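You operate a simulated robot arm through the tools that you are given. There is no shell and no other tool. Be economical: measure what you need, move in short steps, check, and stop when the job is done.

You run a simulated two-armed robot. Do the job below in one go: nothing can be reset, and whatever is moved stays where it is left.

Task
Pick up the short pipe labelled "3" with one hand, pass it to the other hand and put it on the shelf under the steel bench.

It is judged by the outcome, as a careful person would: the job done as asked, and still so three seconds after it is handed in. It fails if anything else is knocked over, pushed out of place, dropped, spilled or broken.

Robot
Two 7-joint arms with two-finger parallel grippers on one trunk, on a base that drives. Base frame: it is fixed to the floor where the robot stands at the start and does not move with it; the origin is under the middle of the robot, x ahead of it, y to its left, z up. Units: m, rad, N and s.
The left shoulder is at the start at [0.06, 0.189, 1.228], the right one opposite. With the tool pointing down near the work surface each hand reaches from about 0.1 to 0.62 m from the robot's upright axis, wherever it stands, measured 20 degrees to its own side. Places, roughly: shelf under the steel bench [-1.5, 1.1, 0.2]. Payload 3.43 kg a hand.
The TCP of each hand is the grasp point between the finger pads, 0.03 m short of the fingertips. In the tool frame z runs along the fingers and y along their closing line. The gripper opens to 0.094 m. The fingers are 0.028 m wide and 0.01 m thick; the gripper's body (0.05 by 0.096 m) begins 0.055 m behind the TCP.
Orientation is that of the tool frame in the base frame, as a unit quaternion [w, x, y, z]. With the fingers straight down and closing along the base's y, the tool's x points along the base's -x, its y along +y and its z along -z.

Tools
- The arms move only by the tool play_rows. It takes "left_motion", "right_motion" or both (then of equal length, played together; a hand with none holds still); each is a list that holds one entry, the list of rows, each a list of 7 numbers: the turn, a rotation vector about the tool's x, y, z in rad, then the shift along the tool's x, y, z in mm, then the closure, from 0 (fully open) to 1 (shut). In form: [[[wx, wy, wz, dx, dy, dz, grip], ...]]. A call has 1 to 8 rows; each row is the pose to reach, as a shift and turn from the pose commanded when the call began, along the tool's axes at that moment. A row lasts 0.2 s, in which the tool goes at most 0.05 m and 0.15 rad; a call with a longer step from one row to the next is refused whole, and so is a gripper value outside its range. A pose out of reach is approached as far as the arm can. The call stops where the force on the tool passes 40 N (or 10 N more than at its start, if that is more) or the arm is blocked; 0.2 s more then pass. The fingers move at their own pace (about 0.153 m/s each) and stop on an object; they squeeze with about 43 N. The grip force told is the motor's: it shows also when the fingers shut on nothing. Time passes only in rows, and 0.2 s behind the last, so rows that repeat a pose let the fingers close. The reply holds the time, the measured pose of the TCP, the force on the tool along the base axes, the opening and the grip force, in the units named above and with some noise, with the torque about the TCP (base axes, N m) and any sound that the robot's microphone picked up.
- Cameras (640 x 400 px; columns grow to the right, rows downward): "scene" is now at [-0.0292, 0.047, 1.757]; the picture's right is [0.82, -0.57, 0.00], its down [-0.53, -0.77, -0.36] and it looks along [0.20, 0.30, -0.93] (base axes); focal length 264 px, centre (320, 200). "left" rides on the left gripper at [0.076, -0.014, -0.102] in its tool frame; the picture's right is [0.18, 0.98, 0.00], its down [-0.75, 0.14, -0.64] and it looks along [-0.63, 0.12, 0.77] (tool axes); focal length 243 px, centre (320, 200). "right" rides on the right gripper at [0.076, 0.014, -0.102] in its tool frame; the picture's right is [-0.18, 0.98, 0.00], its down [-0.75, -0.14, -0.64] and it looks along [-0.63, -0.12, 0.77] (tool axes); focal length 243 px, centre (320, 200). There is no depth. A picture from a camera that has moved, and an enlarged one, comes with that camera's place and axes in the base frame and with its lens.
- get_image(camera): a new picture of that camera. It takes no simulated time.
- raise_lower(by): slides the trunk up (or, below 0, down) by that many m; the arms and the scene camera ride with it, the base frame stays. It gives what a move gives, with no picture.
- drive_base(legs): drives the robot by 1 to 6 legs, each [ahead, left, turn to the left] in m, m and rad, along the robot's own axes; the way and the turn of a leg run together, so that a leg with both is an arc; at most 1.5 m and 3.142 rad a leg. The arms and the cameras ride along, it lands a little off, and it stops where it bumps. It gives what a move gives.
- head_to(pan, tilt): turns the head with the scene camera to pan (to the left, within 1.501 rad either way) and tilt (down, from -0.506 to 1.204), counted from straight ahead of the robot. It gives what a move gives.
- inspect(camera, box): a new picture of the part [left, top, right, bottom] of that camera's present view, enlarged. It takes no simulated time.
- sign_off(): hands the job in; it is judged then, once.

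Work in short steps. Places have to be worked out from the pictures, the camera data and where the tool is seen: move nearer, look again, correct. Check each grasp and each placing, and mend what went wrong. You have 120 turns and 88 pictures in all, those below and enlarged ones among them. Open the grippers and draw the arms clear of the work before you hand the job in, unless the task says otherwise; then end with one line.

The tools are called after "Request:" as name(argument=value, ...) on one line, values as JSON. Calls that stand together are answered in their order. play_rows: Moves the arms, as the interface text tells. Its arguments: {"type":"object","properties":{"left_motion":{"type":"array"},"right_motion":{"type":"array"}},"required":[]} The other tools are called the same way: raise_lower (by) slides the trunk up or down; drive_base (legs) drives the base; head_to (pan, tilt) turns the head that bears the scene camera; get_image (camera) takes a picture; inspect (camera, box) takes an enlarged picture of a part of a camera's view; sign_off () hands the job in.

At the start:

```text
time: 0.0
left_tool_pos: [0.3068, 0.1687, 1.0858]
left_tcp_rot: [0.0, 0.0, 1.0, 0.0]
left_contact_force: [0.3, -0.6, 0.2]
left_moment: [0.0, -0.01, 0.02]
left_grip_width: 0.0938
left_grip_force: 0.1
right_tool_pos: [0.3253, -0.1263, 1.088]
right_tcp_rot: [0.0, 0.0, 1.0, 0.0]
right_contact_force: [0.4, -0.9, 1.0]
right_moment: [0.0, -0.03, -0.01]
right_grip_width: 0.0939
right_grip_force: 0.1
trunk travel left (down, up): [-0.9, 0.09]
robot x, y, heading: [-0.0024, 0.0024, -0.007]
head pan, tilt: [0.969, 1.201]
```

scene: 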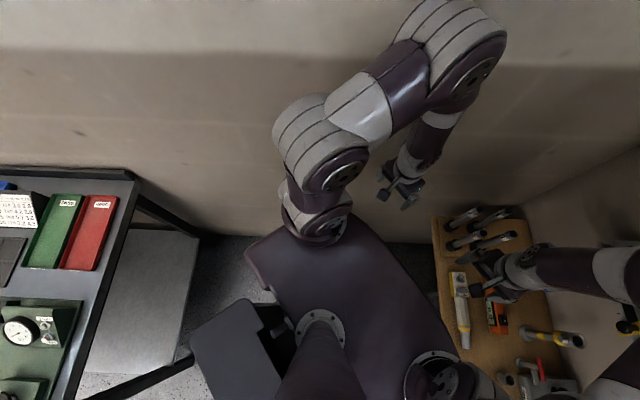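
right: 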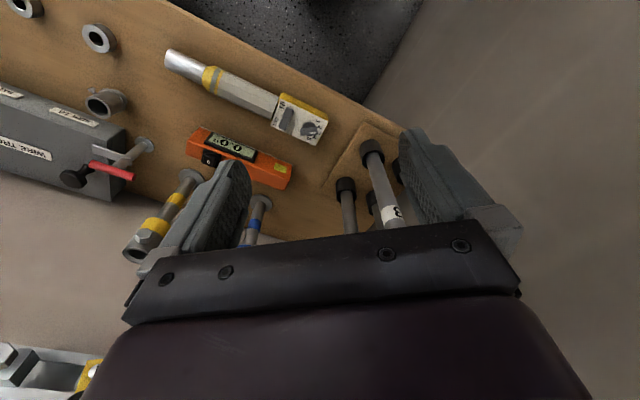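
left: 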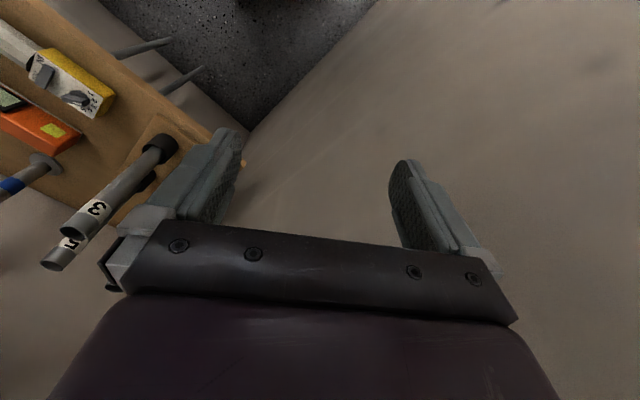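

The pipes seem to stand in sockets on a wooden board ahead of me. I turn the head to the work surface for a proper look.

Request:
head_to(pan=0.0, tilt=1.0)

Request:
get_image(camera="scene")

```text
time: 1.2
left_tool_pos: [0.3066, 0.1692, 1.0845]
left_tcp_rot: [0.0, 0.0, 1.0, -0.001]
left_contact_force: [0.8, 0.3, 0.7]
left_moment: [0.01, 0.01, 0.01]
left_grip_width: 0.0941
left_grip_force: 0.0
right_tool_pos: [0.3242, -0.1267, 1.0886]
right_tcp_rot: [0.0, 0.0, 1.0, 0.001]
right_contact_force: [-0.8, -0.2, -0.3]
right_moment: [-0.02, 0.0, 0.03]
right_grip_width: 0.0941
right_grip_force: 0.0
trunk travel left (down, up): [-0.9, 0.09]
robot x, y, heading: [-0.004, -0.0002, -0.0]
head pan, tilt: [0.0, 1.0]
```

```text
84 pictures are left
camera scene: at [0.0088, 0.001, 1.7696], right [0.0, -1.0, 0.0], down [-0.84, 0.0, -0.54], along [0.54, 0.0, -0.84], focal length 264 px, centre (320, 200)
```

scene: 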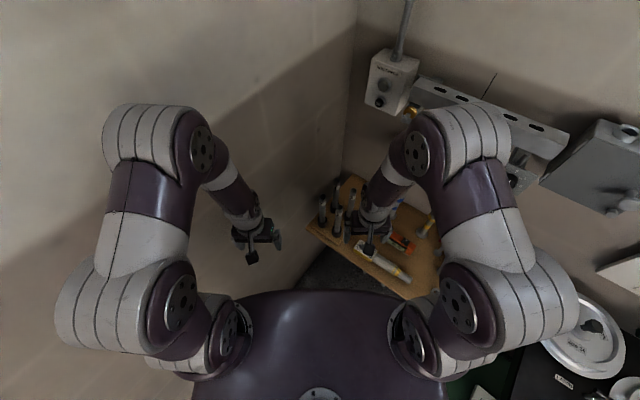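

The pipes stand near the middle of the view; I enlarge that area.

Request:
inspect(camera="scene", box=[290, 150, 450, 310])

Request:
inspect(camera="left", box=[0, 20, 260, 290])

Request:
inspect(camera="right", box=[220, 60, 500, 260])

```text
2.50 times, centred on (370, 230) of scene
camera zoom: at [0.0088, 0.001, 1.7696], right [0.0, -1.0, 0.0], down [-0.84, 0.0, -0.54], along [0.54, 0.0, -0.84], focal length 660 px, centre (195, 125)
```

zoom: 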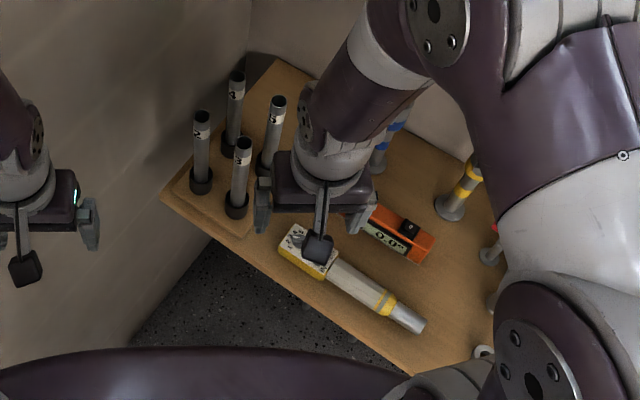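

```text
1.48 times, centred on (130, 155) of left
camera zoom: at [0.2298, 0.1547, 1.1848], right [-0.18, 0.98, 0.0], down [0.75, 0.14, 0.64], along [0.63, 0.12, -0.77], focal length 359 px, centre (602, 267)
```

zoom: 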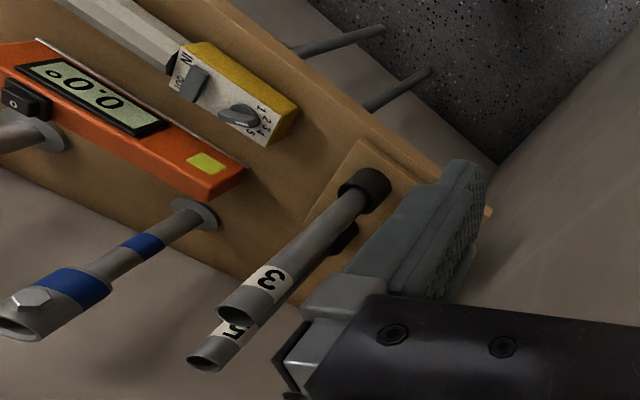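

```text
2.00 times, centred on (360, 160) of right
camera zoom: at [0.2492, -0.1114, 1.1906], right [0.18, 0.98, 0.0], down [0.75, -0.14, 0.64], along [0.63, -0.12, -0.77], focal length 485 px, centre (240, 280)
```

zoom: 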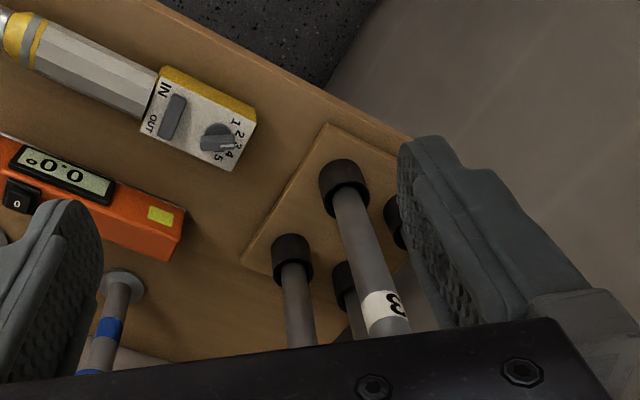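

Pipe 3 is the one nearest me, at about (0.46, -0.065), its top at z≈1.02. It has neighbours about 7 cm away, on the diagonals. I raise the right hand a little and bring it close in front of the pipe, then look again.

Request:
play_rows(right_motion=[[[0, 0, 0, 0, 20, -30, 0.3], [0, 0, 0, -30, 45, -35, 0.3], [0, 0, 0, -45, 62, -35, 0.3], [0, 0, 0, -45, 62, -35, 0.3]]])

Request:
get_image(camera="right")

Request:
inspect(camera="scene", box=[290, 150, 450, 310])

```text
time: 2.2
left_tool_pos: [0.3052, 0.1689, 1.0845]
left_tcp_rot: [0.001, 0.0, 1.0, 0.0]
left_contact_force: [0.4, 0.9, 0.2]
left_moment: [-0.01, -0.01, 0.01]
left_grip_width: 0.0942
left_grip_force: 0.0
right_tool_pos: [0.3684, -0.0646, 1.1239]
right_tcp_rot: [0.001, 0.0, 1.0, -0.001]
right_contact_force: [0.1, 0.0, -0.1]
right_moment: [0.01, -0.04, 0.01]
right_grip_width: 0.0658
right_grip_force: 0.0
trunk travel left (down, up): [-0.9, 0.09]
robot x, y, heading: [0.0021, -0.0036, -0.001]
head pan, tilt: [0.0, 1.0]
```

```text
80 pictures are left
camera right: at [0.2931, -0.05, 1.2249], right [0.18, 0.98, 0.0], down [0.75, -0.14, 0.64], along [0.63, -0.12, -0.77], focal length 243 px, centre (320, 200)
```

right: 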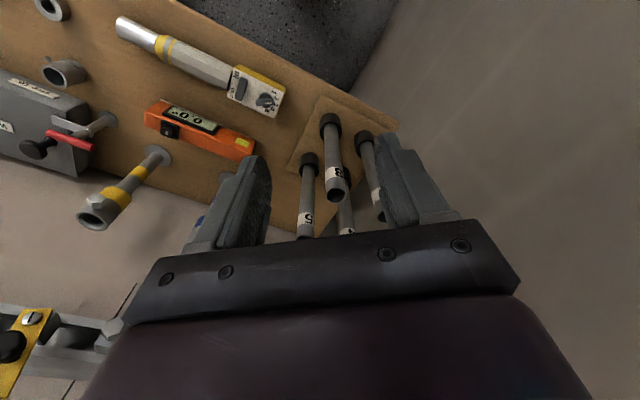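

```text
2.50 times, centred on (370, 230) of scene
camera zoom: at [0.007, 0.0006, 1.7696], right [0.0, -1.0, 0.0], down [-0.84, 0.0, -0.54], along [0.54, 0.0, -0.84], focal length 660 px, centre (195, 125)
```

zoom: 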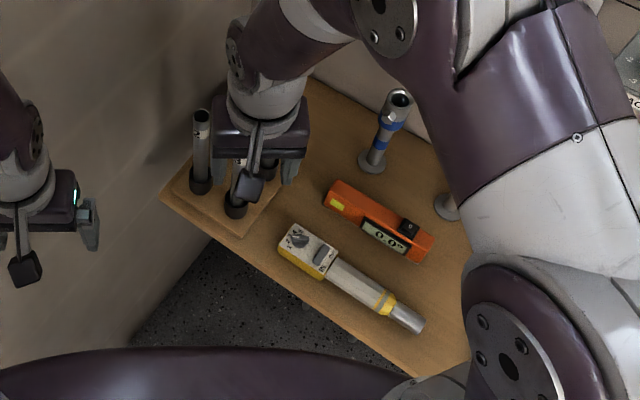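

Both views now agree on pipe 3: (0.455, -0.063), top at about 1.023. I move above it, descend so the TCP is about 2.5 cm below the top, and close.

Request:
play_rows(right_motion=[[[0, 0, 0, -45, 0, 0, 0.3], [0, 0, 0, -87, 1, 0, 0.3], [0, 0, 0, -87, 1, 45, 0.3], [0, 0, 0, -87, 1, 85, 0.3], [0, 0, 0, -87, 1, 125, 0.3], [0, 0, 0, -87, 1, 125, 0.3]]])

Request:
get_image(camera="right")

```text
time: 3.6
left_tool_pos: [0.3049, 0.1682, 1.0845]
left_tcp_rot: [0.001, 0.0, 1.0, 0.0]
left_contact_force: [0.1, -0.5, -1.0]
left_moment: [0.02, 0.0, 0.02]
left_grip_width: 0.094
left_grip_force: 0.1
right_tool_pos: [0.4565, -0.0637, 0.9997]
right_tcp_rot: [-0.001, 0.0, 1.0, 0.0]
right_contact_force: [0.2, 0.2, -0.8]
right_moment: [-0.03, 0.01, -0.02]
right_grip_width: 0.0657
right_grip_force: 0.1
trunk travel left (down, up): [-0.9, 0.09]
robot x, y, heading: [0.0004, -0.0018, 0.004]
head pan, tilt: [0.0, 1.0]
```

```text
78 pictures are left
camera right: at [0.3806, -0.0482, 1.1013], right [0.18, 0.98, 0.0], down [0.75, -0.14, 0.64], along [0.63, -0.12, -0.77], focal length 243 px, centre (320, 200)
```

right: 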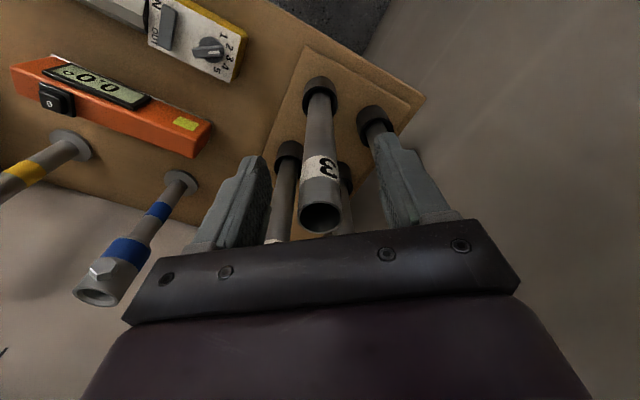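

Pipe 3 sits between the pads, so I close on it.

Request:
play_rows(right_motion=[[[0, 0, 0, 0, 0, 0, 1], [0, 0, 0, 0, 0, 0, 1], [0, 0, 0, 0, 0, 0, 1]]])

Request:
get_image(camera="right")

```text
time: 4.5
left_tool_pos: [0.3065, 0.1687, 1.0852]
left_tcp_rot: [0.0, 0.0, 1.0, 0.0]
left_contact_force: [-0.2, -0.3, 0.1]
left_moment: [0.02, -0.04, -0.01]
left_grip_width: 0.0941
left_grip_force: 0.1
right_tool_pos: [0.4575, -0.0632, 0.9994]
right_tcp_rot: [0.0, 0.0, 1.0, 0.001]
right_contact_force: [-0.8, -0.5, 0.0]
right_moment: [-0.05, -0.03, 0.0]
right_grip_width: 0.025
right_grip_force: 42.8
trunk travel left (down, up): [-0.9, 0.09]
robot x, y, heading: [-0.0001, 0.004, -0.0]
head pan, tilt: [0.0, 1.0]
```

```text
77 pictures are left
camera right: at [0.3812, -0.0482, 1.1014], right [0.18, 0.98, 0.0], down [0.75, -0.14, 0.64], along [0.63, -0.12, -0.77], focal length 243 px, centre (320, 200)
```

right: 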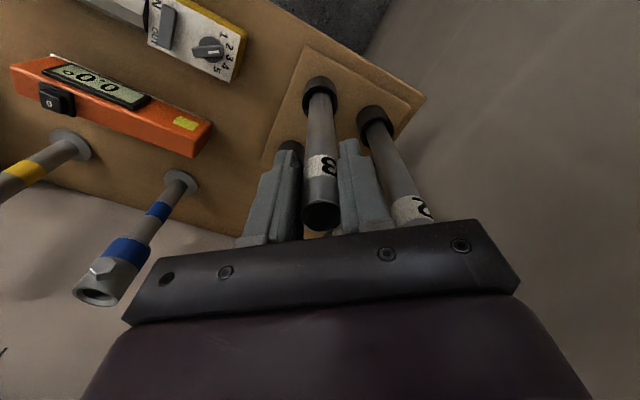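

The grip holds at 25 mm with no side load. I lift straight up a little to see whether the pipe comes out freely.

Request:
play_rows(right_motion=[[[0, 0, 0, 0, 0, -10, 1], [0, 0, 0, 0, 0, -30, 1], [0, 0, 0, 0, 0, -50, 1], [0, 0, 0, 0, 0, -70, 1]]])

Request:
get_image(camera="right")

```text
time: 5.5
left_tool_pos: [0.3055, 0.1692, 1.0846]
left_tcp_rot: [0.001, 0.001, 1.0, 0.001]
left_contact_force: [0.4, 0.3, -0.7]
left_moment: [0.02, 0.02, 0.0]
left_grip_width: 0.0937
left_grip_force: 0.0
right_tool_pos: [0.4578, -0.0614, 1.0691]
right_tcp_rot: [0.0, 0.0, 1.0, 0.0]
right_contact_force: [0.2, 0.5, -1.6]
right_moment: [-0.02, -0.01, 0.03]
right_grip_width: 0.0251
right_grip_force: 42.4
trunk travel left (down, up): [-0.9, 0.09]
robot x, y, heading: [0.0053, -0.0008, -0.001]
head pan, tilt: [0.0, 1.0]
```

```text
76 pictures are left
camera right: at [0.381, -0.0466, 1.1701], right [0.18, 0.98, 0.0], down [0.75, -0.14, 0.64], along [0.63, -0.12, -0.77], focal length 243 px, centre (320, 200)
```

right: 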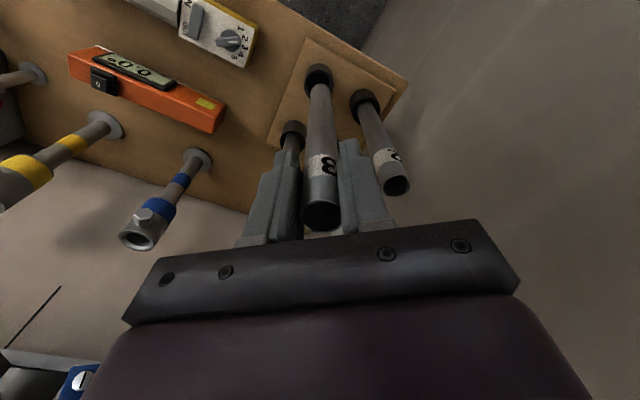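

The pipe slides out and the collar stays behind on the board. I lift further, clear of the socket and the neighbours.

Request:
play_rows(right_motion=[[[0, 0, 0, 0, 0, -40, 1], [0, 0, 0, 0, 0, -80, 1], [0, 0, 0, 0, 0, -120, 1], [0, 0, 0, 0, 0, -150, 1]]])

Request:
get_image(camera="scene")

```text
time: 6.5
left_tool_pos: [0.3058, 0.1691, 1.0849]
left_tcp_rot: [0.001, 0.0, 1.0, 0.0]
left_contact_force: [0.2, -0.3, -0.1]
left_moment: [0.01, 0.03, 0.02]
left_grip_width: 0.0938
left_grip_force: 0.0
right_tool_pos: [0.457, -0.0618, 1.219]
right_tcp_rot: [-0.001, 0.0, 1.0, 0.001]
right_contact_force: [0.5, 0.6, -1.5]
right_moment: [0.01, 0.01, 0.01]
right_grip_width: 0.0249
right_grip_force: 42.9
trunk travel left (down, up): [-0.9, 0.09]
robot x, y, heading: [-0.0003, 0.0005, 0.003]
head pan, tilt: [0.0, 1.0]
```

```text
75 pictures are left
camera scene: at [0.008, 0.0008, 1.7695], right [0.0, -1.0, 0.0], down [-0.84, 0.0, -0.54], along [0.54, 0.0, -0.84], focal length 264 px, centre (320, 200)
```

scene: 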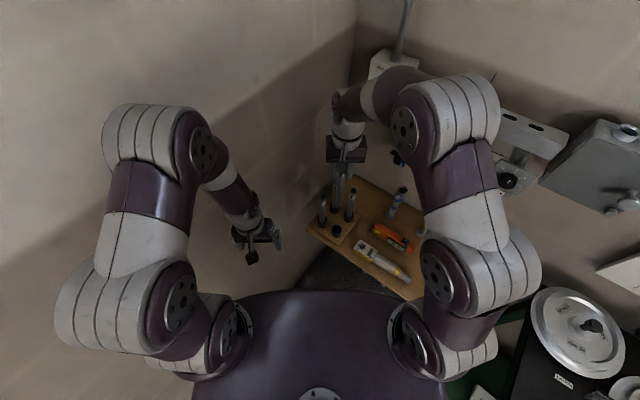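

The pipe is clear of the board. Next I draw it back and up a little with the right hand, and pitch the left hand towards horizontal for the handover.

Request:
play_rows(right_motion=[[[0, 0, 0, 10, 5, -10, 1], [0, 0, 0, 20, 10, -20, 1], [0, 0, 0, 30, 10, -30, 1], [0, 0, 0, 40, 10, -40, 1], [0, 0, 0, 50, 10, -50, 1], [0, 0, 0, 50, 10, -50, 1], [0, 0, 0, 50, 10, -50, 1], [0, 0, 0, 50, 10, -50, 1]]], left_motion=[[[0, -0.148, 0, -5, 5, -10, 0.2], [0, -0.296, 0, -10, 10, -20, 0.2], [0, -0.444, 0, -15, 15, -30, 0.2], [0, -0.592, 0, -20, 20, -40, 0.2], [0, -0.74, 0, -25, 20, -50, 0.2], [0, -0.888, 0, -30, 20, -60, 0.2], [0, -1.036, 0, -35, 20, -70, 0.2], [0, -1.184, 0, -40, 20, -80, 0.2]]])

Request:
get_image(camera="scene")

```text
time: 8.2
left_tool_pos: [0.352, 0.1858, 1.1863]
left_tcp_rot: [0.572, -0.001, 0.82, 0.001]
left_contact_force: [-13.3, -2.8, -5.3]
left_moment: [-0.22, 0.14, 0.56]
left_grip_width: 0.0736
left_grip_force: 0.1
left hand out of reach, approached as far as the arm can: row 2
right_tool_pos: [0.4058, -0.0552, 1.2696]
right_tcp_rot: [0.001, 0.0, 1.0, 0.001]
right_contact_force: [0.2, -1.1, -1.2]
right_moment: [0.0, 0.04, -0.02]
right_grip_width: 0.0253
right_grip_force: 43.1
trunk travel left (down, up): [-0.9, 0.09]
robot x, y, heading: [-0.001, -0.0, -0.003]
head pan, tilt: [0.0, 1.0]
```

```text
74 pictures are left
camera scene: at [0.0051, -0.0006, 1.7696], right [0.0, -1.0, 0.0], down [-0.84, 0.0, -0.54], along [0.54, 0.0, -0.84], focal length 264 px, centre (320, 200)
```

scene: 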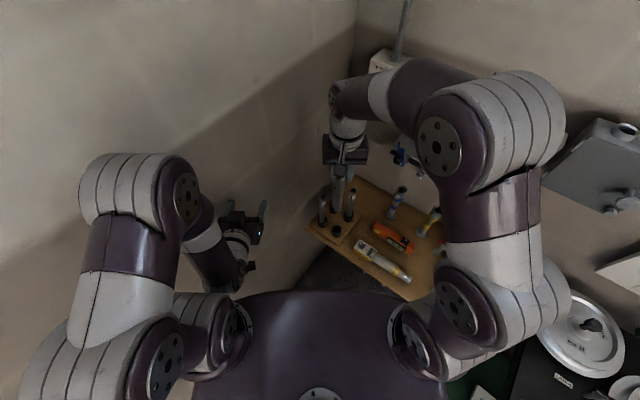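

The left tool shows about 14 N of force, so I check what it might be touching.

Request:
inspect(camera="scene", box=[60, 130, 320, 340])

Request:
get_image(camera="left")

```text
1.90 times, centred on (190, 235) of scene
camera zoom: at [0.0051, -0.0006, 1.7696], right [0.0, -1.0, 0.0], down [-0.84, 0.0, -0.54], along [0.54, 0.0, -0.84], focal length 503 px, centre (568, 133)
```

zoom: 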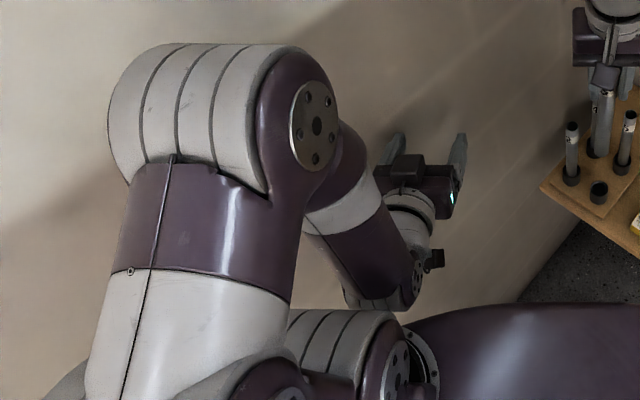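

```text
72 pictures are left
camera left: at [0.2294, 0.1724, 1.1483], right [-0.06, 0.98, -0.17], down [-0.34, 0.14, 0.93], along [0.94, 0.12, 0.33], focal length 243 px, centre (320, 200)
```

left: 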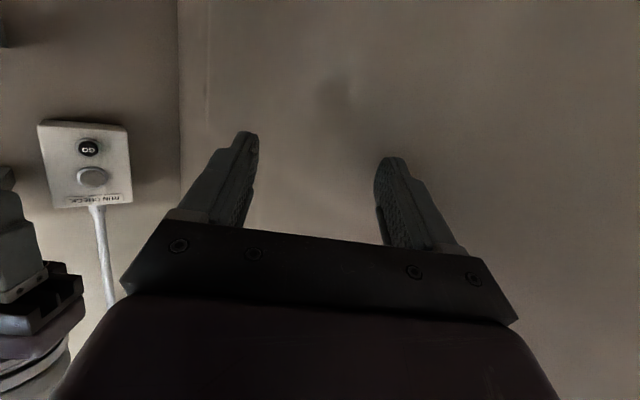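

The left forearm is folded tight against its own shoulder. I move that hand forward, away from the trunk, to relieve it.

Request:
play_rows(left_motion=[[[0, 0, 0, -10, 0, 28, 0.2], [0, 0, 0, -20, 0, 56, 0.2], [0, 0, 0, -30, 0, 84, 0.2], [0, 0, 0, -30, 0, 84, 0.2]]])

```text
time: 8.8
left_tool_pos: [0.3513, 0.1871, 1.1613]
left_tcp_rot: [0.517, 0.0, 0.856, 0.001]
left_contact_force: [0.0, -0.1, 0.4]
left_moment: [-0.01, -0.02, 0.0]
left_grip_width: 0.0752
left_grip_force: 0.1
right_tool_pos: [0.408, -0.0542, 1.2692]
right_tcp_rot: [-0.001, 0.0, 1.0, 0.0]
right_contact_force: [0.0, -0.3, -1.4]
right_moment: [0.01, 0.02, 0.01]
right_grip_width: 0.0249
right_grip_force: 42.8
trunk travel left (down, up): [-0.9, 0.09]
robot x, y, heading: [-0.0054, -0.0005, -0.0]
head pan, tilt: [0.0, 1.0]
stopped in row 2 (left hand): the arm was blocked; the commanded pose is now the measured one
```

The contact is gone. I try moving forward again in small steps from here.

Request:
play_rows(left_motion=[[[0, 0, 0, -9, 0, 18, 0.2], [0, 0, 0, -18, 0, 36, 0.2], [0, 0, 0, -28, 0, 54, 0.2], [0, 0, 0, -37, 0, 71, 0.2], [0, 0, 0, -37, 0, 71, 0.2]]])

Request:
get_image(camera="scene")

```text
time: 9.3
left_tool_pos: [0.3581, 0.1844, 1.1555]
left_tcp_rot: [0.504, 0.0, 0.864, 0.002]
left_contact_force: [-41.7, -10.6, 20.2]
left_moment: [0.86, -0.58, 1.44]
left_grip_width: 0.0689
left_grip_force: 0.1
right_tool_pos: [0.4001, -0.0548, 1.2709]
right_tcp_rot: [0.002, 0.0, 1.0, 0.0]
right_contact_force: [1.1, -1.0, -1.0]
right_moment: [0.01, 0.06, -0.05]
right_grip_width: 0.025
right_grip_force: 43.2
trunk travel left (down, up): [-0.9, 0.09]
robot x, y, heading: [-0.0006, 0.0002, 0.003]
head pan, tilt: [0.0, 1.0]
stopped in row 2 (left hand): the force on the tool passed its limit (the readings are from after the stop); the commanded pose is now the measured one
```

```text
71 pictures are left
camera scene: at [-0.0007, -0.0026, 1.77], right [0.0, -1.0, 0.0], down [-0.84, 0.0, -0.54], along [0.54, 0.0, -0.84], focal length 264 px, centre (320, 200)
```

scene: 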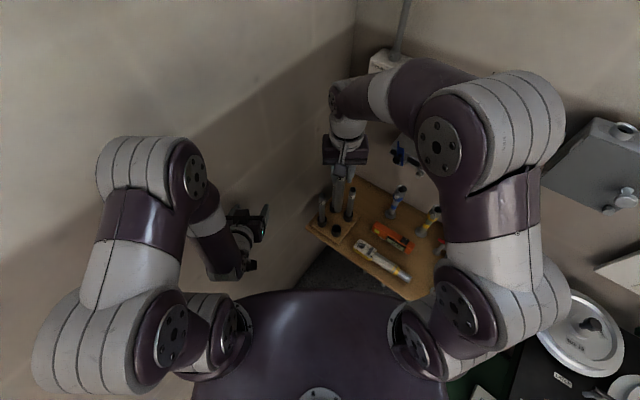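

Pushing forward presses the fingers on the slanted wall ahead of the left hand. I pull that hand back, then back the robot away from the corner to get room.

Request:
play_rows(left_motion=[[[0, 0, 0, 5, 0, -15, 0.2], [0, 0, 0, 10, -15, -30, 0.2], [0, 0, 0, 10, -30, -30, 0.2]]])

Request:
head_to(pan=1.5, tilt=0.7)

Request:
get_image(camera="scene")

Request:
head_to(pan=-1.5, tilt=0.7)

Request:
get_image(camera="scene")

```text
time: 10.1
left_tool_pos: [0.3383, 0.1545, 1.1631]
left_tcp_rot: [0.512, -0.002, 0.859, 0.0]
left_contact_force: [0.7, -0.1, 0.2]
left_moment: [0.02, -0.04, 0.0]
left_grip_width: 0.0752
left_grip_force: 0.1
right_tool_pos: [0.4072, -0.0549, 1.2688]
right_tcp_rot: [-0.001, -0.001, 1.0, -0.001]
right_contact_force: [0.2, 0.0, -1.5]
right_moment: [0.04, 0.06, -0.01]
right_grip_width: 0.0247
right_grip_force: 42.6
trunk travel left (down, up): [-0.9, 0.09]
robot x, y, heading: [-0.0005, 0.0005, -0.0]
head pan, tilt: [0.0, 1.0]
```

```text
time: 11.7
left_tool_pos: [0.3381, 0.1558, 1.1627]
left_tcp_rot: [0.511, -0.002, 0.86, -0.001]
left_contact_force: [0.3, -0.3, 0.2]
left_moment: [-0.02, -0.02, -0.02]
left_grip_width: 0.0752
left_grip_force: 0.1
right_tool_pos: [0.407, -0.0537, 1.2693]
right_tcp_rot: [0.0, -0.001, 1.0, 0.0]
right_contact_force: [0.1, 0.9, -1.8]
right_moment: [-0.01, 0.0, -0.02]
right_grip_width: 0.0249
right_grip_force: 43.1
trunk travel left (down, up): [-0.9, 0.09]
robot x, y, heading: [-0.0017, -0.0003, -0.002]
head pan, tilt: [1.499, 0.7]
```

```text
70 pictures are left
camera scene: at [-0.0556, 0.0854, 1.793], right [1.0, -0.07, 0.0], down [-0.05, -0.64, -0.76], along [0.05, 0.76, -0.64], focal length 264 px, centre (320, 200)
```

scene: 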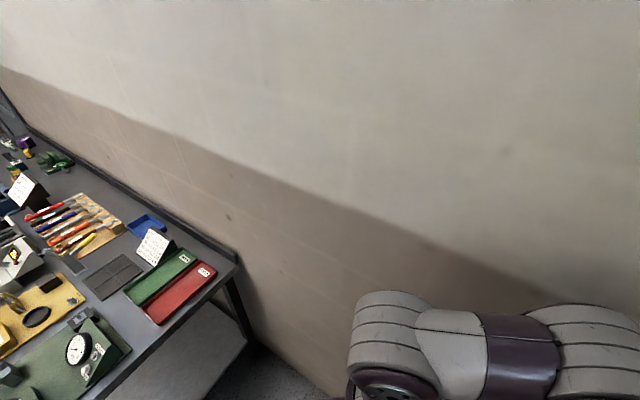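

```text
time: 14.3
left_tool_pos: [0.3387, 0.1557, 1.1624]
left_tcp_rot: [0.511, -0.001, 0.86, -0.001]
left_contact_force: [-0.2, 0.0, 0.6]
left_moment: [0.0, 0.02, 0.01]
left_grip_width: 0.0751
left_grip_force: 0.0
right_tool_pos: [0.4071, -0.0532, 1.2683]
right_tcp_rot: [0.0, -0.001, 1.0, 0.0]
right_contact_force: [1.2, 0.0, -2.1]
right_moment: [-0.01, 0.0, -0.01]
right_grip_width: 0.0247
right_grip_force: 43.0
trunk travel left (down, up): [-0.9, 0.09]
robot x, y, heading: [0.002, -0.0002, 0.003]
head pan, tilt: [-1.499, 0.7]
```

```text
69 pictures are left
camera scene: at [-0.0552, -0.084, 1.793], right [-1.0, -0.07, 0.0], down [-0.05, 0.64, -0.76], along [0.06, -0.76, -0.64], focal length 264 px, centre (320, 200)
```

scene: 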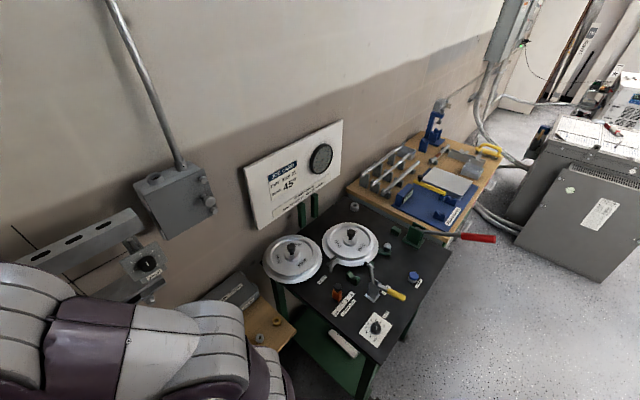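

Where things stand, roughly:
- **Wall:** about 0.39 m from my axis, on the diagonal ahead and to the left.
- **Steel bench:** its end is about 0.7 m behind-left, running from (-0.35, 0.77) past (-0.75, 0.25).
- **Black table:** one corner is near (-0.2, -0.43).

I back into the open spot between them for the handover, in two small legs.

Request:
drive_base(legs=[[-0.2, 0.0, 0], [-0.15, -0.05, 0]])

Request:
head_to(pan=0.0, tilt=1.0)

Request:
get_image(camera="scene")

```text
time: 16.8
left_tool_pos: [0.0019, 0.1071, 1.1619]
left_tcp_rot: [0.51, -0.001, 0.86, -0.002]
left_contact_force: [0.7, 0.0, 0.0]
left_moment: [0.02, -0.01, 0.0]
left_grip_width: 0.0753
left_grip_force: 0.0
right_tool_pos: [0.0678, -0.1002, 1.2687]
right_tcp_rot: [-0.001, 0.0, 1.0, -0.001]
right_contact_force: [0.2, 0.5, -1.1]
right_moment: [0.0, 0.01, 0.01]
right_grip_width: 0.0246
right_grip_force: 42.2
trunk travel left (down, up): [-0.9, 0.09]
robot x, y, heading: [-0.3387, -0.0511, 0.004]
head pan, tilt: [-1.499, 0.7]
```

```text
time: 18.4
left_tool_pos: [-0.0005, 0.1077, 1.164]
left_tcp_rot: [0.511, 0.0, 0.859, -0.002]
left_contact_force: [0.9, 0.0, -0.7]
left_moment: [0.02, 0.01, 0.0]
left_grip_width: 0.0753
left_grip_force: 0.1
right_tool_pos: [0.0663, -0.1011, 1.2692]
right_tcp_rot: [-0.001, 0.0, 1.0, 0.0]
right_contact_force: [-0.5, -0.2, -1.6]
right_moment: [0.0, 0.02, 0.01]
right_grip_width: 0.0244
right_grip_force: 43.2
trunk travel left (down, up): [-0.9, 0.09]
robot x, y, heading: [-0.342, -0.0455, -0.004]
head pan, tilt: [0.0, 1.0]
```

```text
68 pictures are left
camera scene: at [-0.3324, -0.0467, 1.7696], right [0.0, -1.0, 0.0], down [-0.84, 0.0, -0.54], along [0.54, 0.0, -0.84], focal length 264 px, centre (320, 200)
```

scene: 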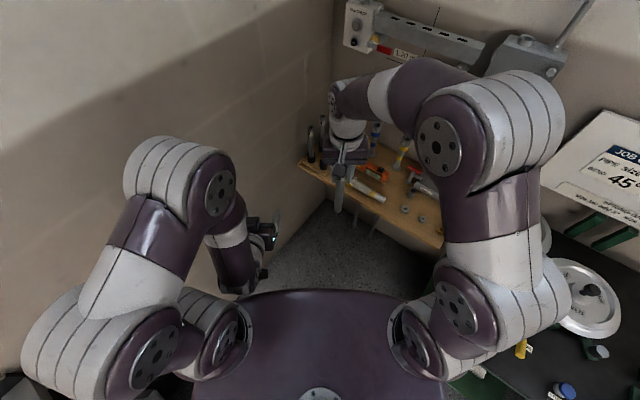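

Plenty of room now. I finish levelling the left hand while moving it forward and away from the right hand.

Request:
play_rows(left_motion=[[[0, -0.13, 0, -9, 10, 12, 0.2], [0, -0.26, 0, -18, 20, 24, 0.2], [0, -0.39, 0, -28, 30, 36, 0.2], [0, -0.5, 0, -37, 40, 48, 0.2], [0, -0.5, 0, -37, 40, 48, 0.2]]])

```text
time: 19.6
left_tool_pos: [0.0556, 0.1491, 1.1705]
left_tcp_rot: [0.706, -0.002, 0.708, 0.0]
left_contact_force: [0.4, -0.3, -0.4]
left_moment: [0.02, -0.02, 0.01]
left_grip_width: 0.0752
left_grip_force: 0.0
right_tool_pos: [0.0654, -0.1015, 1.2683]
right_tcp_rot: [0.0, 0.0, 1.0, -0.001]
right_contact_force: [0.4, 1.0, -1.2]
right_moment: [0.02, 0.03, -0.02]
right_grip_width: 0.0243
right_grip_force: 43.1
trunk travel left (down, up): [-0.9, 0.09]
robot x, y, heading: [-0.3395, -0.0463, -0.001]
head pan, tilt: [0.0, 1.0]
```

The left hand is level and pointing forward. I yaw it to the right by 0.75 rad so it faces the pipe.

Request:
play_rows(left_motion=[[[0.15, 0, 0, 0, 5, 0, 0.0], [0.3, 0, 0, 0, 10, 0, 0.0], [0.45, 0, 0, 0, 15, 0, 0.0], [0.6, 0, 0, 0, 20, 0, 0.0], [0.75, 0, 0, 0, 20, 0, 0.0], [0.75, 0, 0, 0, 20, 0, 0.0]]])

Request:
get_image(camera="scene")

Request:
get_image(camera="left")

```text
time: 21.0
left_tool_pos: [0.0572, 0.1672, 1.1729]
left_tcp_rot: [0.658, 0.26, 0.657, -0.26]
left_contact_force: [0.0, -0.5, 1.0]
left_moment: [-0.02, -0.03, -0.01]
left_grip_width: 0.0939
left_grip_force: 0.2
right_tool_pos: [0.0667, -0.1018, 1.268]
right_tcp_rot: [0.0, 0.0, 1.0, 0.0]
right_contact_force: [0.3, -0.4, -1.0]
right_moment: [-0.01, 0.0, 0.01]
right_grip_width: 0.0243
right_grip_force: 42.5
trunk travel left (down, up): [-0.9, 0.09]
robot x, y, heading: [-0.3416, -0.0456, -0.001]
head pan, tilt: [0.0, 1.0]
```

```text
67 pictures are left
camera scene: at [-0.3329, -0.0474, 1.7696], right [0.0, -1.0, 0.0], down [-0.84, 0.0, -0.54], along [0.54, 0.0, -0.84], focal length 264 px, centre (320, 200)
```

scene: 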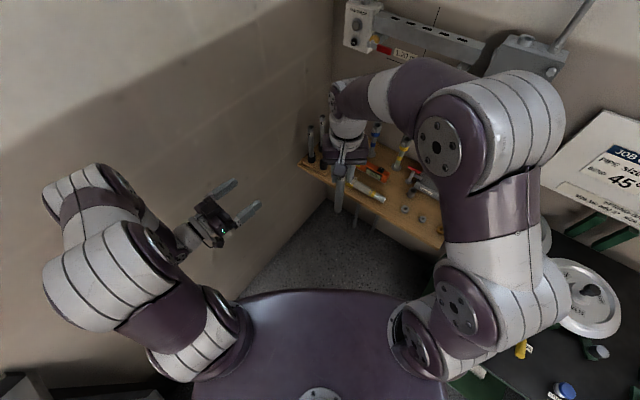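

```text
66 pictures are left
camera left: at [-0.0268, 0.2278, 1.0939], right [0.67, 0.72, -0.19], down [-0.37, 0.54, 0.75], along [0.64, -0.44, 0.63], focal length 243 px, centre (320, 200)
```

left: 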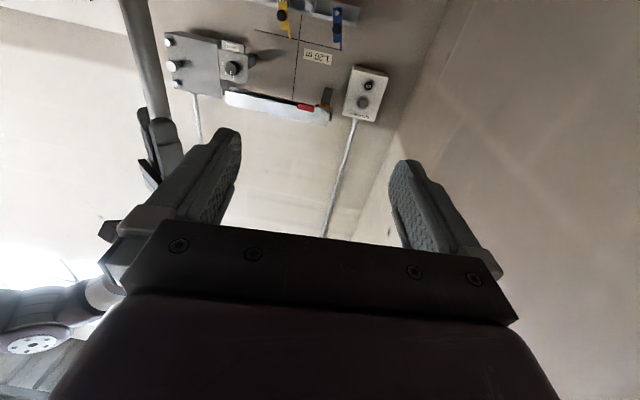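

The pipe hangs at (0.067, -0.10), from z≈1.09 to 1.29. I bring it 60 mm to the left and set the left hand 85 mm short of it, in line.

Request:
play_rows(left_motion=[[[0, 0, 0, -3, -30, 13, 0], [0, 0, 0, -6, -60, 26, 0], [0, 0, 0, -9, -90, 39, 0], [0, 0, 0, -10, -120, 52, 0], [0, 0, 0, -10, -146, 64, 0], [0, 0, 0, -10, -146, 64, 0]]], right_motion=[[[0, 0, 0, 0, 15, 0, 1], [0, 0, 0, 0, 30, 0, 1], [0, 0, 0, 0, 45, 0, 1], [0, 0, 0, 0, 60, 0, 1], [0, 0, 0, 0, 60, 0, 1], [0, 0, 0, 0, 60, 0, 1]]])

Request:
get_image(camera="scene")

Request:
get_image(camera="left")

Request:
get_image(camera="right")

```text
time: 22.4
left_tool_pos: [0.0038, 0.017, 1.1836]
left_tcp_rot: [0.659, 0.258, 0.657, -0.26]
left_contact_force: [-0.6, 1.1, 0.7]
left_moment: [-0.03, 0.02, 0.0]
left_grip_width: 0.094
left_grip_force: 0.1
right_tool_pos: [0.0667, -0.0412, 1.2691]
right_tcp_rot: [0.001, 0.0, 1.0, -0.001]
right_contact_force: [-1.3, 1.0, -0.5]
right_moment: [-0.02, 0.0, 0.02]
right_grip_width: 0.0241
right_grip_force: 42.9
trunk travel left (down, up): [-0.9, 0.09]
robot x, y, heading: [-0.3466, -0.0433, 0.0]
head pan, tilt: [0.0, 1.0]
```

```text
65 pictures are left
camera scene: at [-0.3327, -0.0459, 1.7696], right [0.0, -1.0, 0.0], down [-0.84, 0.0, -0.54], along [0.54, 0.0, -0.84], focal length 264 px, centre (320, 200)
```

scene: 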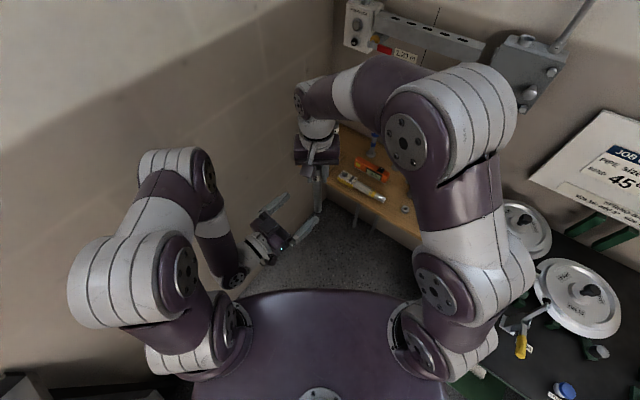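

```text
64 pictures are left
camera left: at [-0.081, 0.0769, 1.1048], right [0.67, 0.72, -0.19], down [-0.37, 0.54, 0.75], along [0.64, -0.43, 0.63], focal length 243 px, centre (320, 200)
```

left: 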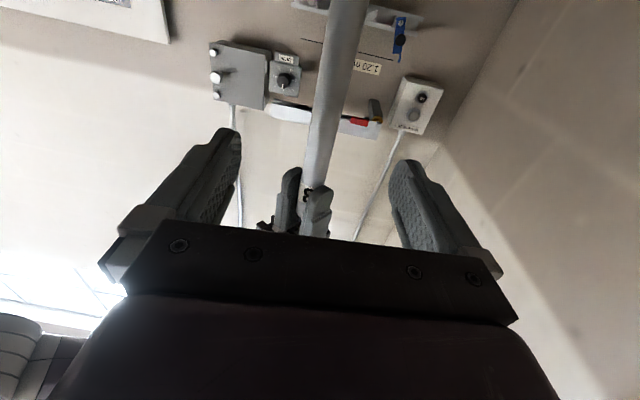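

```text
63 pictures are left
camera right: at [-0.01, -0.0252, 1.3703], right [0.18, 0.98, 0.0], down [0.75, -0.14, 0.64], along [0.63, -0.12, -0.77], focal length 243 px, centre (320, 200)
```

right: 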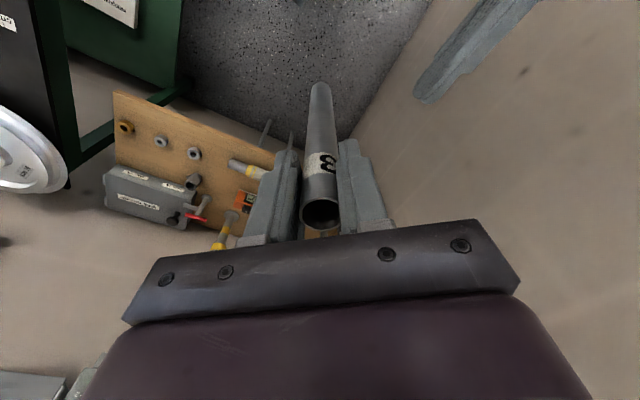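

The pipe is centred between the left fingers. I advance 85 mm along the left tool axis.

Request:
play_rows(left_motion=[[[0, 0, 0, 0, 0, 30, 0], [0, 0, 0, 0, 0, 60, 0], [0, 0, 0, 0, 0, 85, 0], [0, 0, 0, 0, 0, 85, 0]]])

Request:
get_image(camera="left")

Request:
inspect(camera="scene", box=[240, 130, 400, 290])

```text
time: 23.4
left_tool_pos: [0.0669, -0.0422, 1.1824]
left_tcp_rot: [0.659, 0.259, 0.657, -0.261]
left_contact_force: [0.0, -0.4, 0.3]
left_moment: [0.03, -0.01, -0.01]
left_grip_width: 0.0939
left_grip_force: 0.0
right_tool_pos: [0.0669, -0.0408, 1.2693]
right_tcp_rot: [0.0, 0.0, 1.0, 0.0]
right_contact_force: [-1.1, -0.3, -1.3]
right_moment: [0.01, 0.0, -0.03]
right_grip_width: 0.0242
right_grip_force: 43.5
trunk travel left (down, up): [-0.9, 0.09]
robot x, y, heading: [-0.3414, -0.0475, -0.0]
head pan, tilt: [0.0, 1.0]
```

```text
62 pictures are left
camera left: at [-0.0177, 0.0176, 1.1041], right [0.67, 0.72, -0.19], down [-0.37, 0.54, 0.75], along [0.64, -0.43, 0.63], focal length 243 px, centre (320, 200)
```

left: 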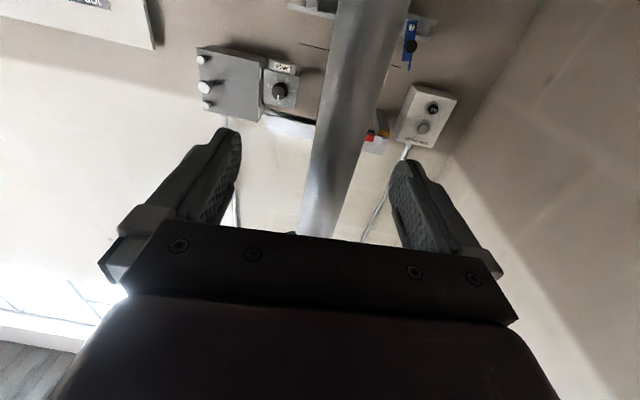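

```text
2.50 times, centred on (320, 210) of scene
camera zoom: at [-0.3326, -0.0469, 1.7696], right [0.0, -1.0, 0.0], down [-0.84, 0.0, -0.54], along [0.54, 0.0, -0.84], focal length 660 px, centre (320, 175)
```

zoom: 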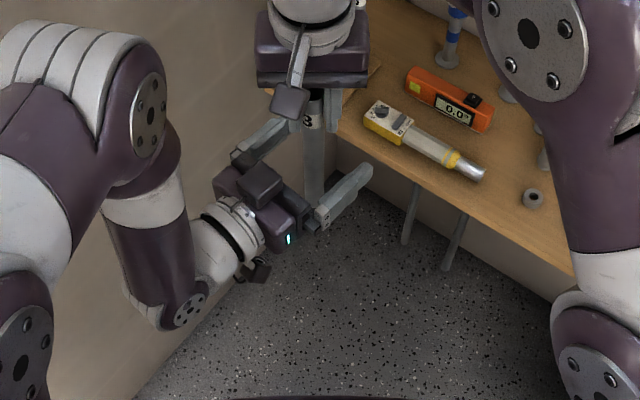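

The pipe is between the left pads, so I close the left hand while the right keeps hold.

Request:
play_rows(left_motion=[[[0, 0, 0, 0, 0, 0, 1], [0, 0, 0, 0, 0, 0, 1], [0, 0, 0, 0, 0, 0, 1]]])

Request:
get_image(camera="left")

```text
time: 24.2
left_tool_pos: [0.0675, -0.0405, 1.1826]
left_tcp_rot: [0.659, 0.257, 0.657, -0.26]
left_contact_force: [6.0, 19.3, -2.3]
left_moment: [-0.73, 0.15, 0.32]
left_grip_width: 0.0264
left_grip_force: 43.3
right_tool_pos: [0.0663, -0.043, 1.2685]
right_tcp_rot: [-0.001, 0.001, 1.0, -0.002]
right_contact_force: [-6.6, -18.6, 2.9]
right_moment: [-0.9, 0.39, -0.32]
right_grip_width: 0.0234
right_grip_force: 42.8
trunk travel left (down, up): [-0.9, 0.09]
robot x, y, heading: [-0.3437, -0.046, -0.003]
head pan, tilt: [0.0, 1.0]
```

```text
60 pictures are left
camera left: at [-0.0177, 0.0184, 1.104], right [0.67, 0.72, -0.19], down [-0.38, 0.54, 0.75], along [0.64, -0.43, 0.63], focal length 243 px, centre (320, 200)
```

left: 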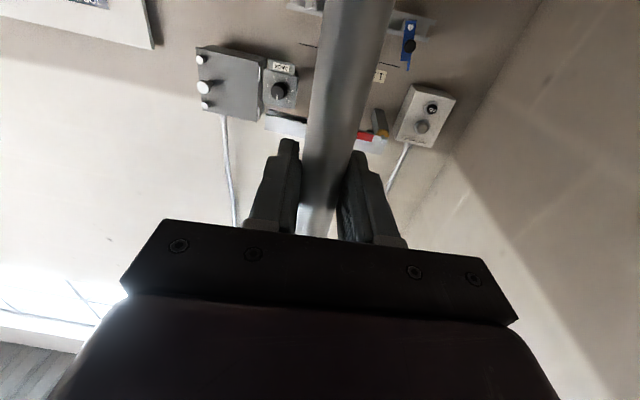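

Both hands hold the pipe, with a slight lateral tug between them. I release the right hand and then raise it off.

Request:
play_rows(right_motion=[[[0, 0, 0, 0, 0, 0, 0.5], [0, 0, 0, 0, 0, 0, 0.5], [0, 0, 0, 0, 0, -30, 0.5], [0, 0, 0, 0, 0, -60, 0.5], [0, 0, 0, 0, -20, -80, 0.5]]])

Request:
get_image(camera="scene")

```text
time: 25.4
left_tool_pos: [0.0665, -0.0437, 1.1831]
left_tcp_rot: [0.658, 0.26, 0.657, -0.26]
left_contact_force: [0.6, -15.5, 1.8]
left_moment: [1.28, 0.14, 0.02]
left_grip_width: 0.0265
left_grip_force: 43.3
right_tool_pos: [0.0482, -0.0639, 1.2897]
right_tcp_rot: [0.002, 0.0, 1.0, 0.001]
right_contact_force: [0.3, 14.3, -3.4]
right_moment: [0.26, -0.08, 0.21]
right_grip_width: 0.0553
right_grip_force: 7.8
right hand out of reach, approached as far as the arm can: row 3, 4, 5
trunk travel left (down, up): [-0.9, 0.09]
robot x, y, heading: [-0.34, -0.0434, 0.002]
head pan, tilt: [0.0, 1.0]
```

```text
59 pictures are left
camera scene: at [-0.3333, -0.0481, 1.7696], right [0.0, -1.0, 0.0], down [-0.84, 0.0, -0.54], along [0.54, 0.0, -0.84], focal length 264 px, centre (320, 200)
```

scene: 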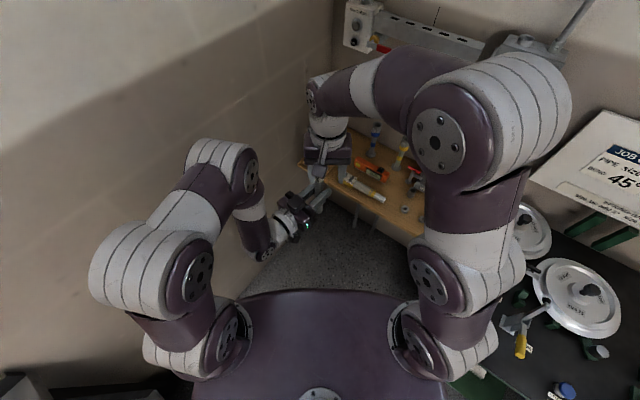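

The right arm ran out of upward reach and its finger now leans on the pipe. I bring it back to centre around the pipe, fully open, and then lower the left hand to draw the pipe out downward.

Request:
play_rows(right_motion=[[[0, 0, 0, 0, 20, 70, 0.3], [0, 0, 0, 0, 20, 75, 0.2], [0, 0, 0, 0, 20, 75, 0.2]]])

```text
refused: row 1 steps farther than a row can; nothing moved
```

Request:
play_rows(right_motion=[[[0, 0, 0, 0, 20, 40, 0.3], [0, 0, 0, 0, 20, 75, 0.2], [0, 0, 0, 0, 20, 75, 0.2]]])

```text
time: 26.1
left_tool_pos: [0.0648, -0.0394, 1.175]
left_tcp_rot: [0.65, 0.257, 0.667, -0.258]
left_contact_force: [-0.2, 0.8, -0.1]
left_moment: [-0.03, 0.01, -0.03]
left_grip_width: 0.0264
left_grip_force: 43.1
right_tool_pos: [0.0486, -0.042, 1.2217]
right_tcp_rot: [0.003, 0.0, 1.0, 0.002]
right_contact_force: [-1.0, 0.5, 1.4]
right_moment: [0.02, -0.01, 0.03]
right_grip_width: 0.0751
right_grip_force: 0.1
trunk travel left (down, up): [-0.9, 0.09]
robot x, y, heading: [-0.3401, -0.0483, -0.006]
head pan, tilt: [0.0, 1.0]
stopped in row 3 (left hand): the force on the tool passed its limit (the readings are from after the stop); the commanded pose is now the measured one
```

The right hand had clamped at its reach limit, so my correction overshot and nudged the left hand; the forces are small again now. I raise the right hand 55 mm, straight up.

Request:
play_rows(right_motion=[[[0, 0, 0, 0, 0, -20, 0.0], [0, 0, 0, 0, 0, -40, 0.0], [0, 0, 0, 0, 0, -55, 0.0], [0, 0, 0, 0, 0, -55, 0.0]]])

Request:
inspect(camera="scene", box=[240, 130, 400, 290])

Request:
get_image(camera="right")

```text
time: 27.1
left_tool_pos: [0.0649, -0.0395, 1.1745]
left_tcp_rot: [0.65, 0.257, 0.667, -0.258]
left_contact_force: [-0.4, 0.6, 0.0]
left_moment: [-0.01, -0.01, 0.05]
left_grip_width: 0.0264
left_grip_force: 42.7
right_tool_pos: [0.0479, -0.0393, 1.2765]
right_tcp_rot: [0.003, 0.0, 1.0, 0.002]
right_contact_force: [0.1, 1.0, -0.6]
right_moment: [0.01, 0.01, 0.0]
right_grip_width: 0.0941
right_grip_force: 0.0
trunk travel left (down, up): [-0.9, 0.09]
robot x, y, heading: [-0.3392, -0.0441, -0.002]
head pan, tilt: [0.0, 1.0]
```

```text
2.50 times, centred on (320, 210) of scene
camera zoom: at [-0.3322, -0.0464, 1.7696], right [0.0, -1.0, 0.0], down [-0.84, 0.0, -0.54], along [0.54, 0.0, -0.84], focal length 660 px, centre (320, 175)
```

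zoom: 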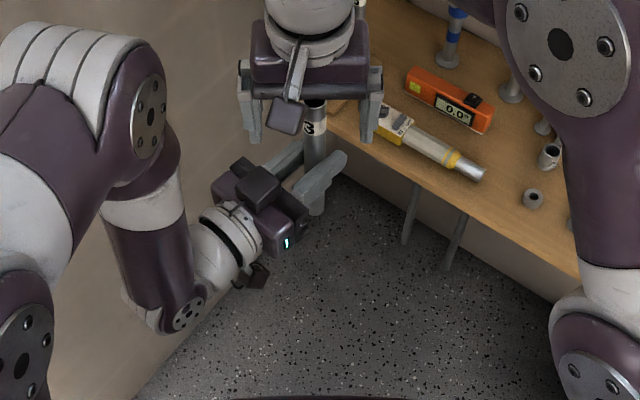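

```text
57 pictures are left
camera right: at [-0.029, -0.0243, 1.3778], right [0.18, 0.98, 0.0], down [0.75, -0.14, 0.64], along [0.63, -0.11, -0.76], focal length 243 px, centre (320, 200)
```

right: 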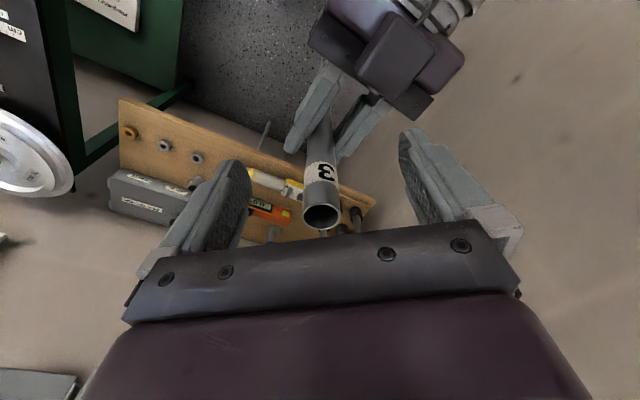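

The left hand holds the pipe alone. I lower it 90 mm out from between the right fingers, then move the right hand off to the right.

Request:
play_rows(left_motion=[[[0, 0, 0, 25, 0, 0, 1], [0, 0, 0, 50, 0, 0, 1], [0, 0, 0, 75, 0, 0, 1], [0, 0, 0, 90, 0, 0, 1], [0, 0, 0, 90, 0, 0, 1], [0, 0, 0, 90, 0, 0, 1], [0, 0, 0, 90, 0, 0, 1], [0, 0, 0, 90, 0, 0, 1]]], right_motion=[[[0, 0, 0, 0, 0, 0, 0], [0, 0, 0, 0, 0, 0, 0], [0, 0, 0, 0, 0, 0, 0], [0, 0, 0, 0, 0, 0, 0], [0, 0, 0, 20, -40, 0, 0.5], [0, 0, 0, 40, -80, 0, 0.5], [0, 0, 0, 60, -120, 0, 1], [0, 0, 0, 60, -140, 0, 1]]])

Request:
get_image(camera="scene")

Request:
head_to(pan=1.5, tilt=1.0)

Request:
get_image(camera="scene")

```text
time: 28.9
left_tool_pos: [0.0619, -0.0394, 1.0854]
left_tcp_rot: [0.65, 0.257, 0.667, -0.258]
left_contact_force: [1.2, 0.2, 0.0]
left_moment: [0.0, 0.01, -0.01]
left_grip_width: 0.0265
left_grip_force: 42.9
right_tool_pos: [-0.016, -0.1799, 1.274]
right_tcp_rot: [0.002, -0.001, 1.0, 0.002]
right_contact_force: [0.4, -0.9, 0.9]
right_moment: [-0.02, 0.01, -0.01]
right_grip_width: 0.0
right_grip_force: 32.7
trunk travel left (down, up): [-0.9, 0.09]
robot x, y, heading: [-0.3417, -0.0457, 0.0]
head pan, tilt: [0.0, 1.0]
```

```text
56 pictures are left
camera scene: at [-0.3325, -0.0474, 1.7696], right [0.0, -1.0, 0.0], down [-0.84, 0.0, -0.54], along [0.54, 0.0, -0.84], focal length 264 px, centre (320, 200)
```

scene: 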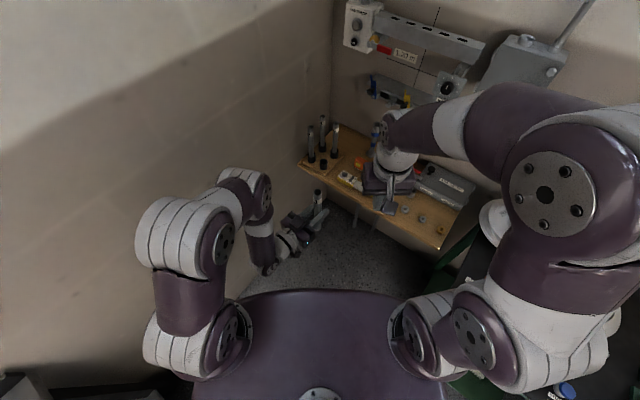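

```text
time: 30.5
left_tool_pos: [0.0623, -0.0378, 1.0863]
left_tcp_rot: [0.65, 0.257, 0.667, -0.258]
left_contact_force: [-0.2, 0.2, 0.1]
left_moment: [0.04, 0.02, -0.03]
left_grip_width: 0.0266
left_grip_force: 43.1
right_tool_pos: [-0.0152, -0.1791, 1.273]
right_tcp_rot: [0.002, 0.0, 1.0, 0.002]
right_contact_force: [0.2, 0.2, 0.2]
right_moment: [0.0, 0.03, -0.01]
right_grip_width: 0.0
right_grip_force: 33.0
trunk travel left (down, up): [-0.9, 0.09]
robot x, y, heading: [-0.3458, -0.0484, 0.004]
head pan, tilt: [1.499, 1.0]
```

```text
55 pictures are left
camera scene: at [-0.3971, 0.0228, 1.7696], right [1.0, -0.07, 0.0], down [-0.06, -0.84, -0.54], along [0.04, 0.54, -0.84], focal length 264 px, centre (320, 200)
```

scene: 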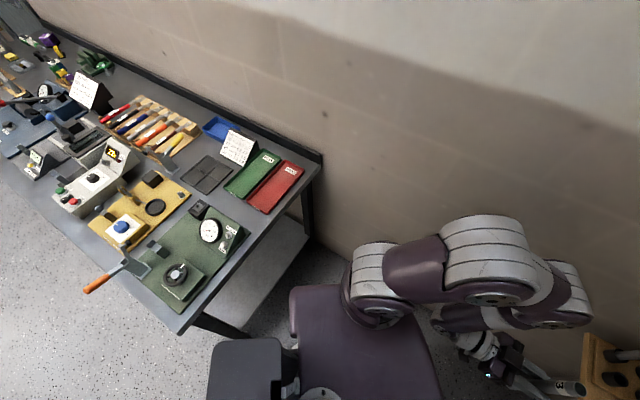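

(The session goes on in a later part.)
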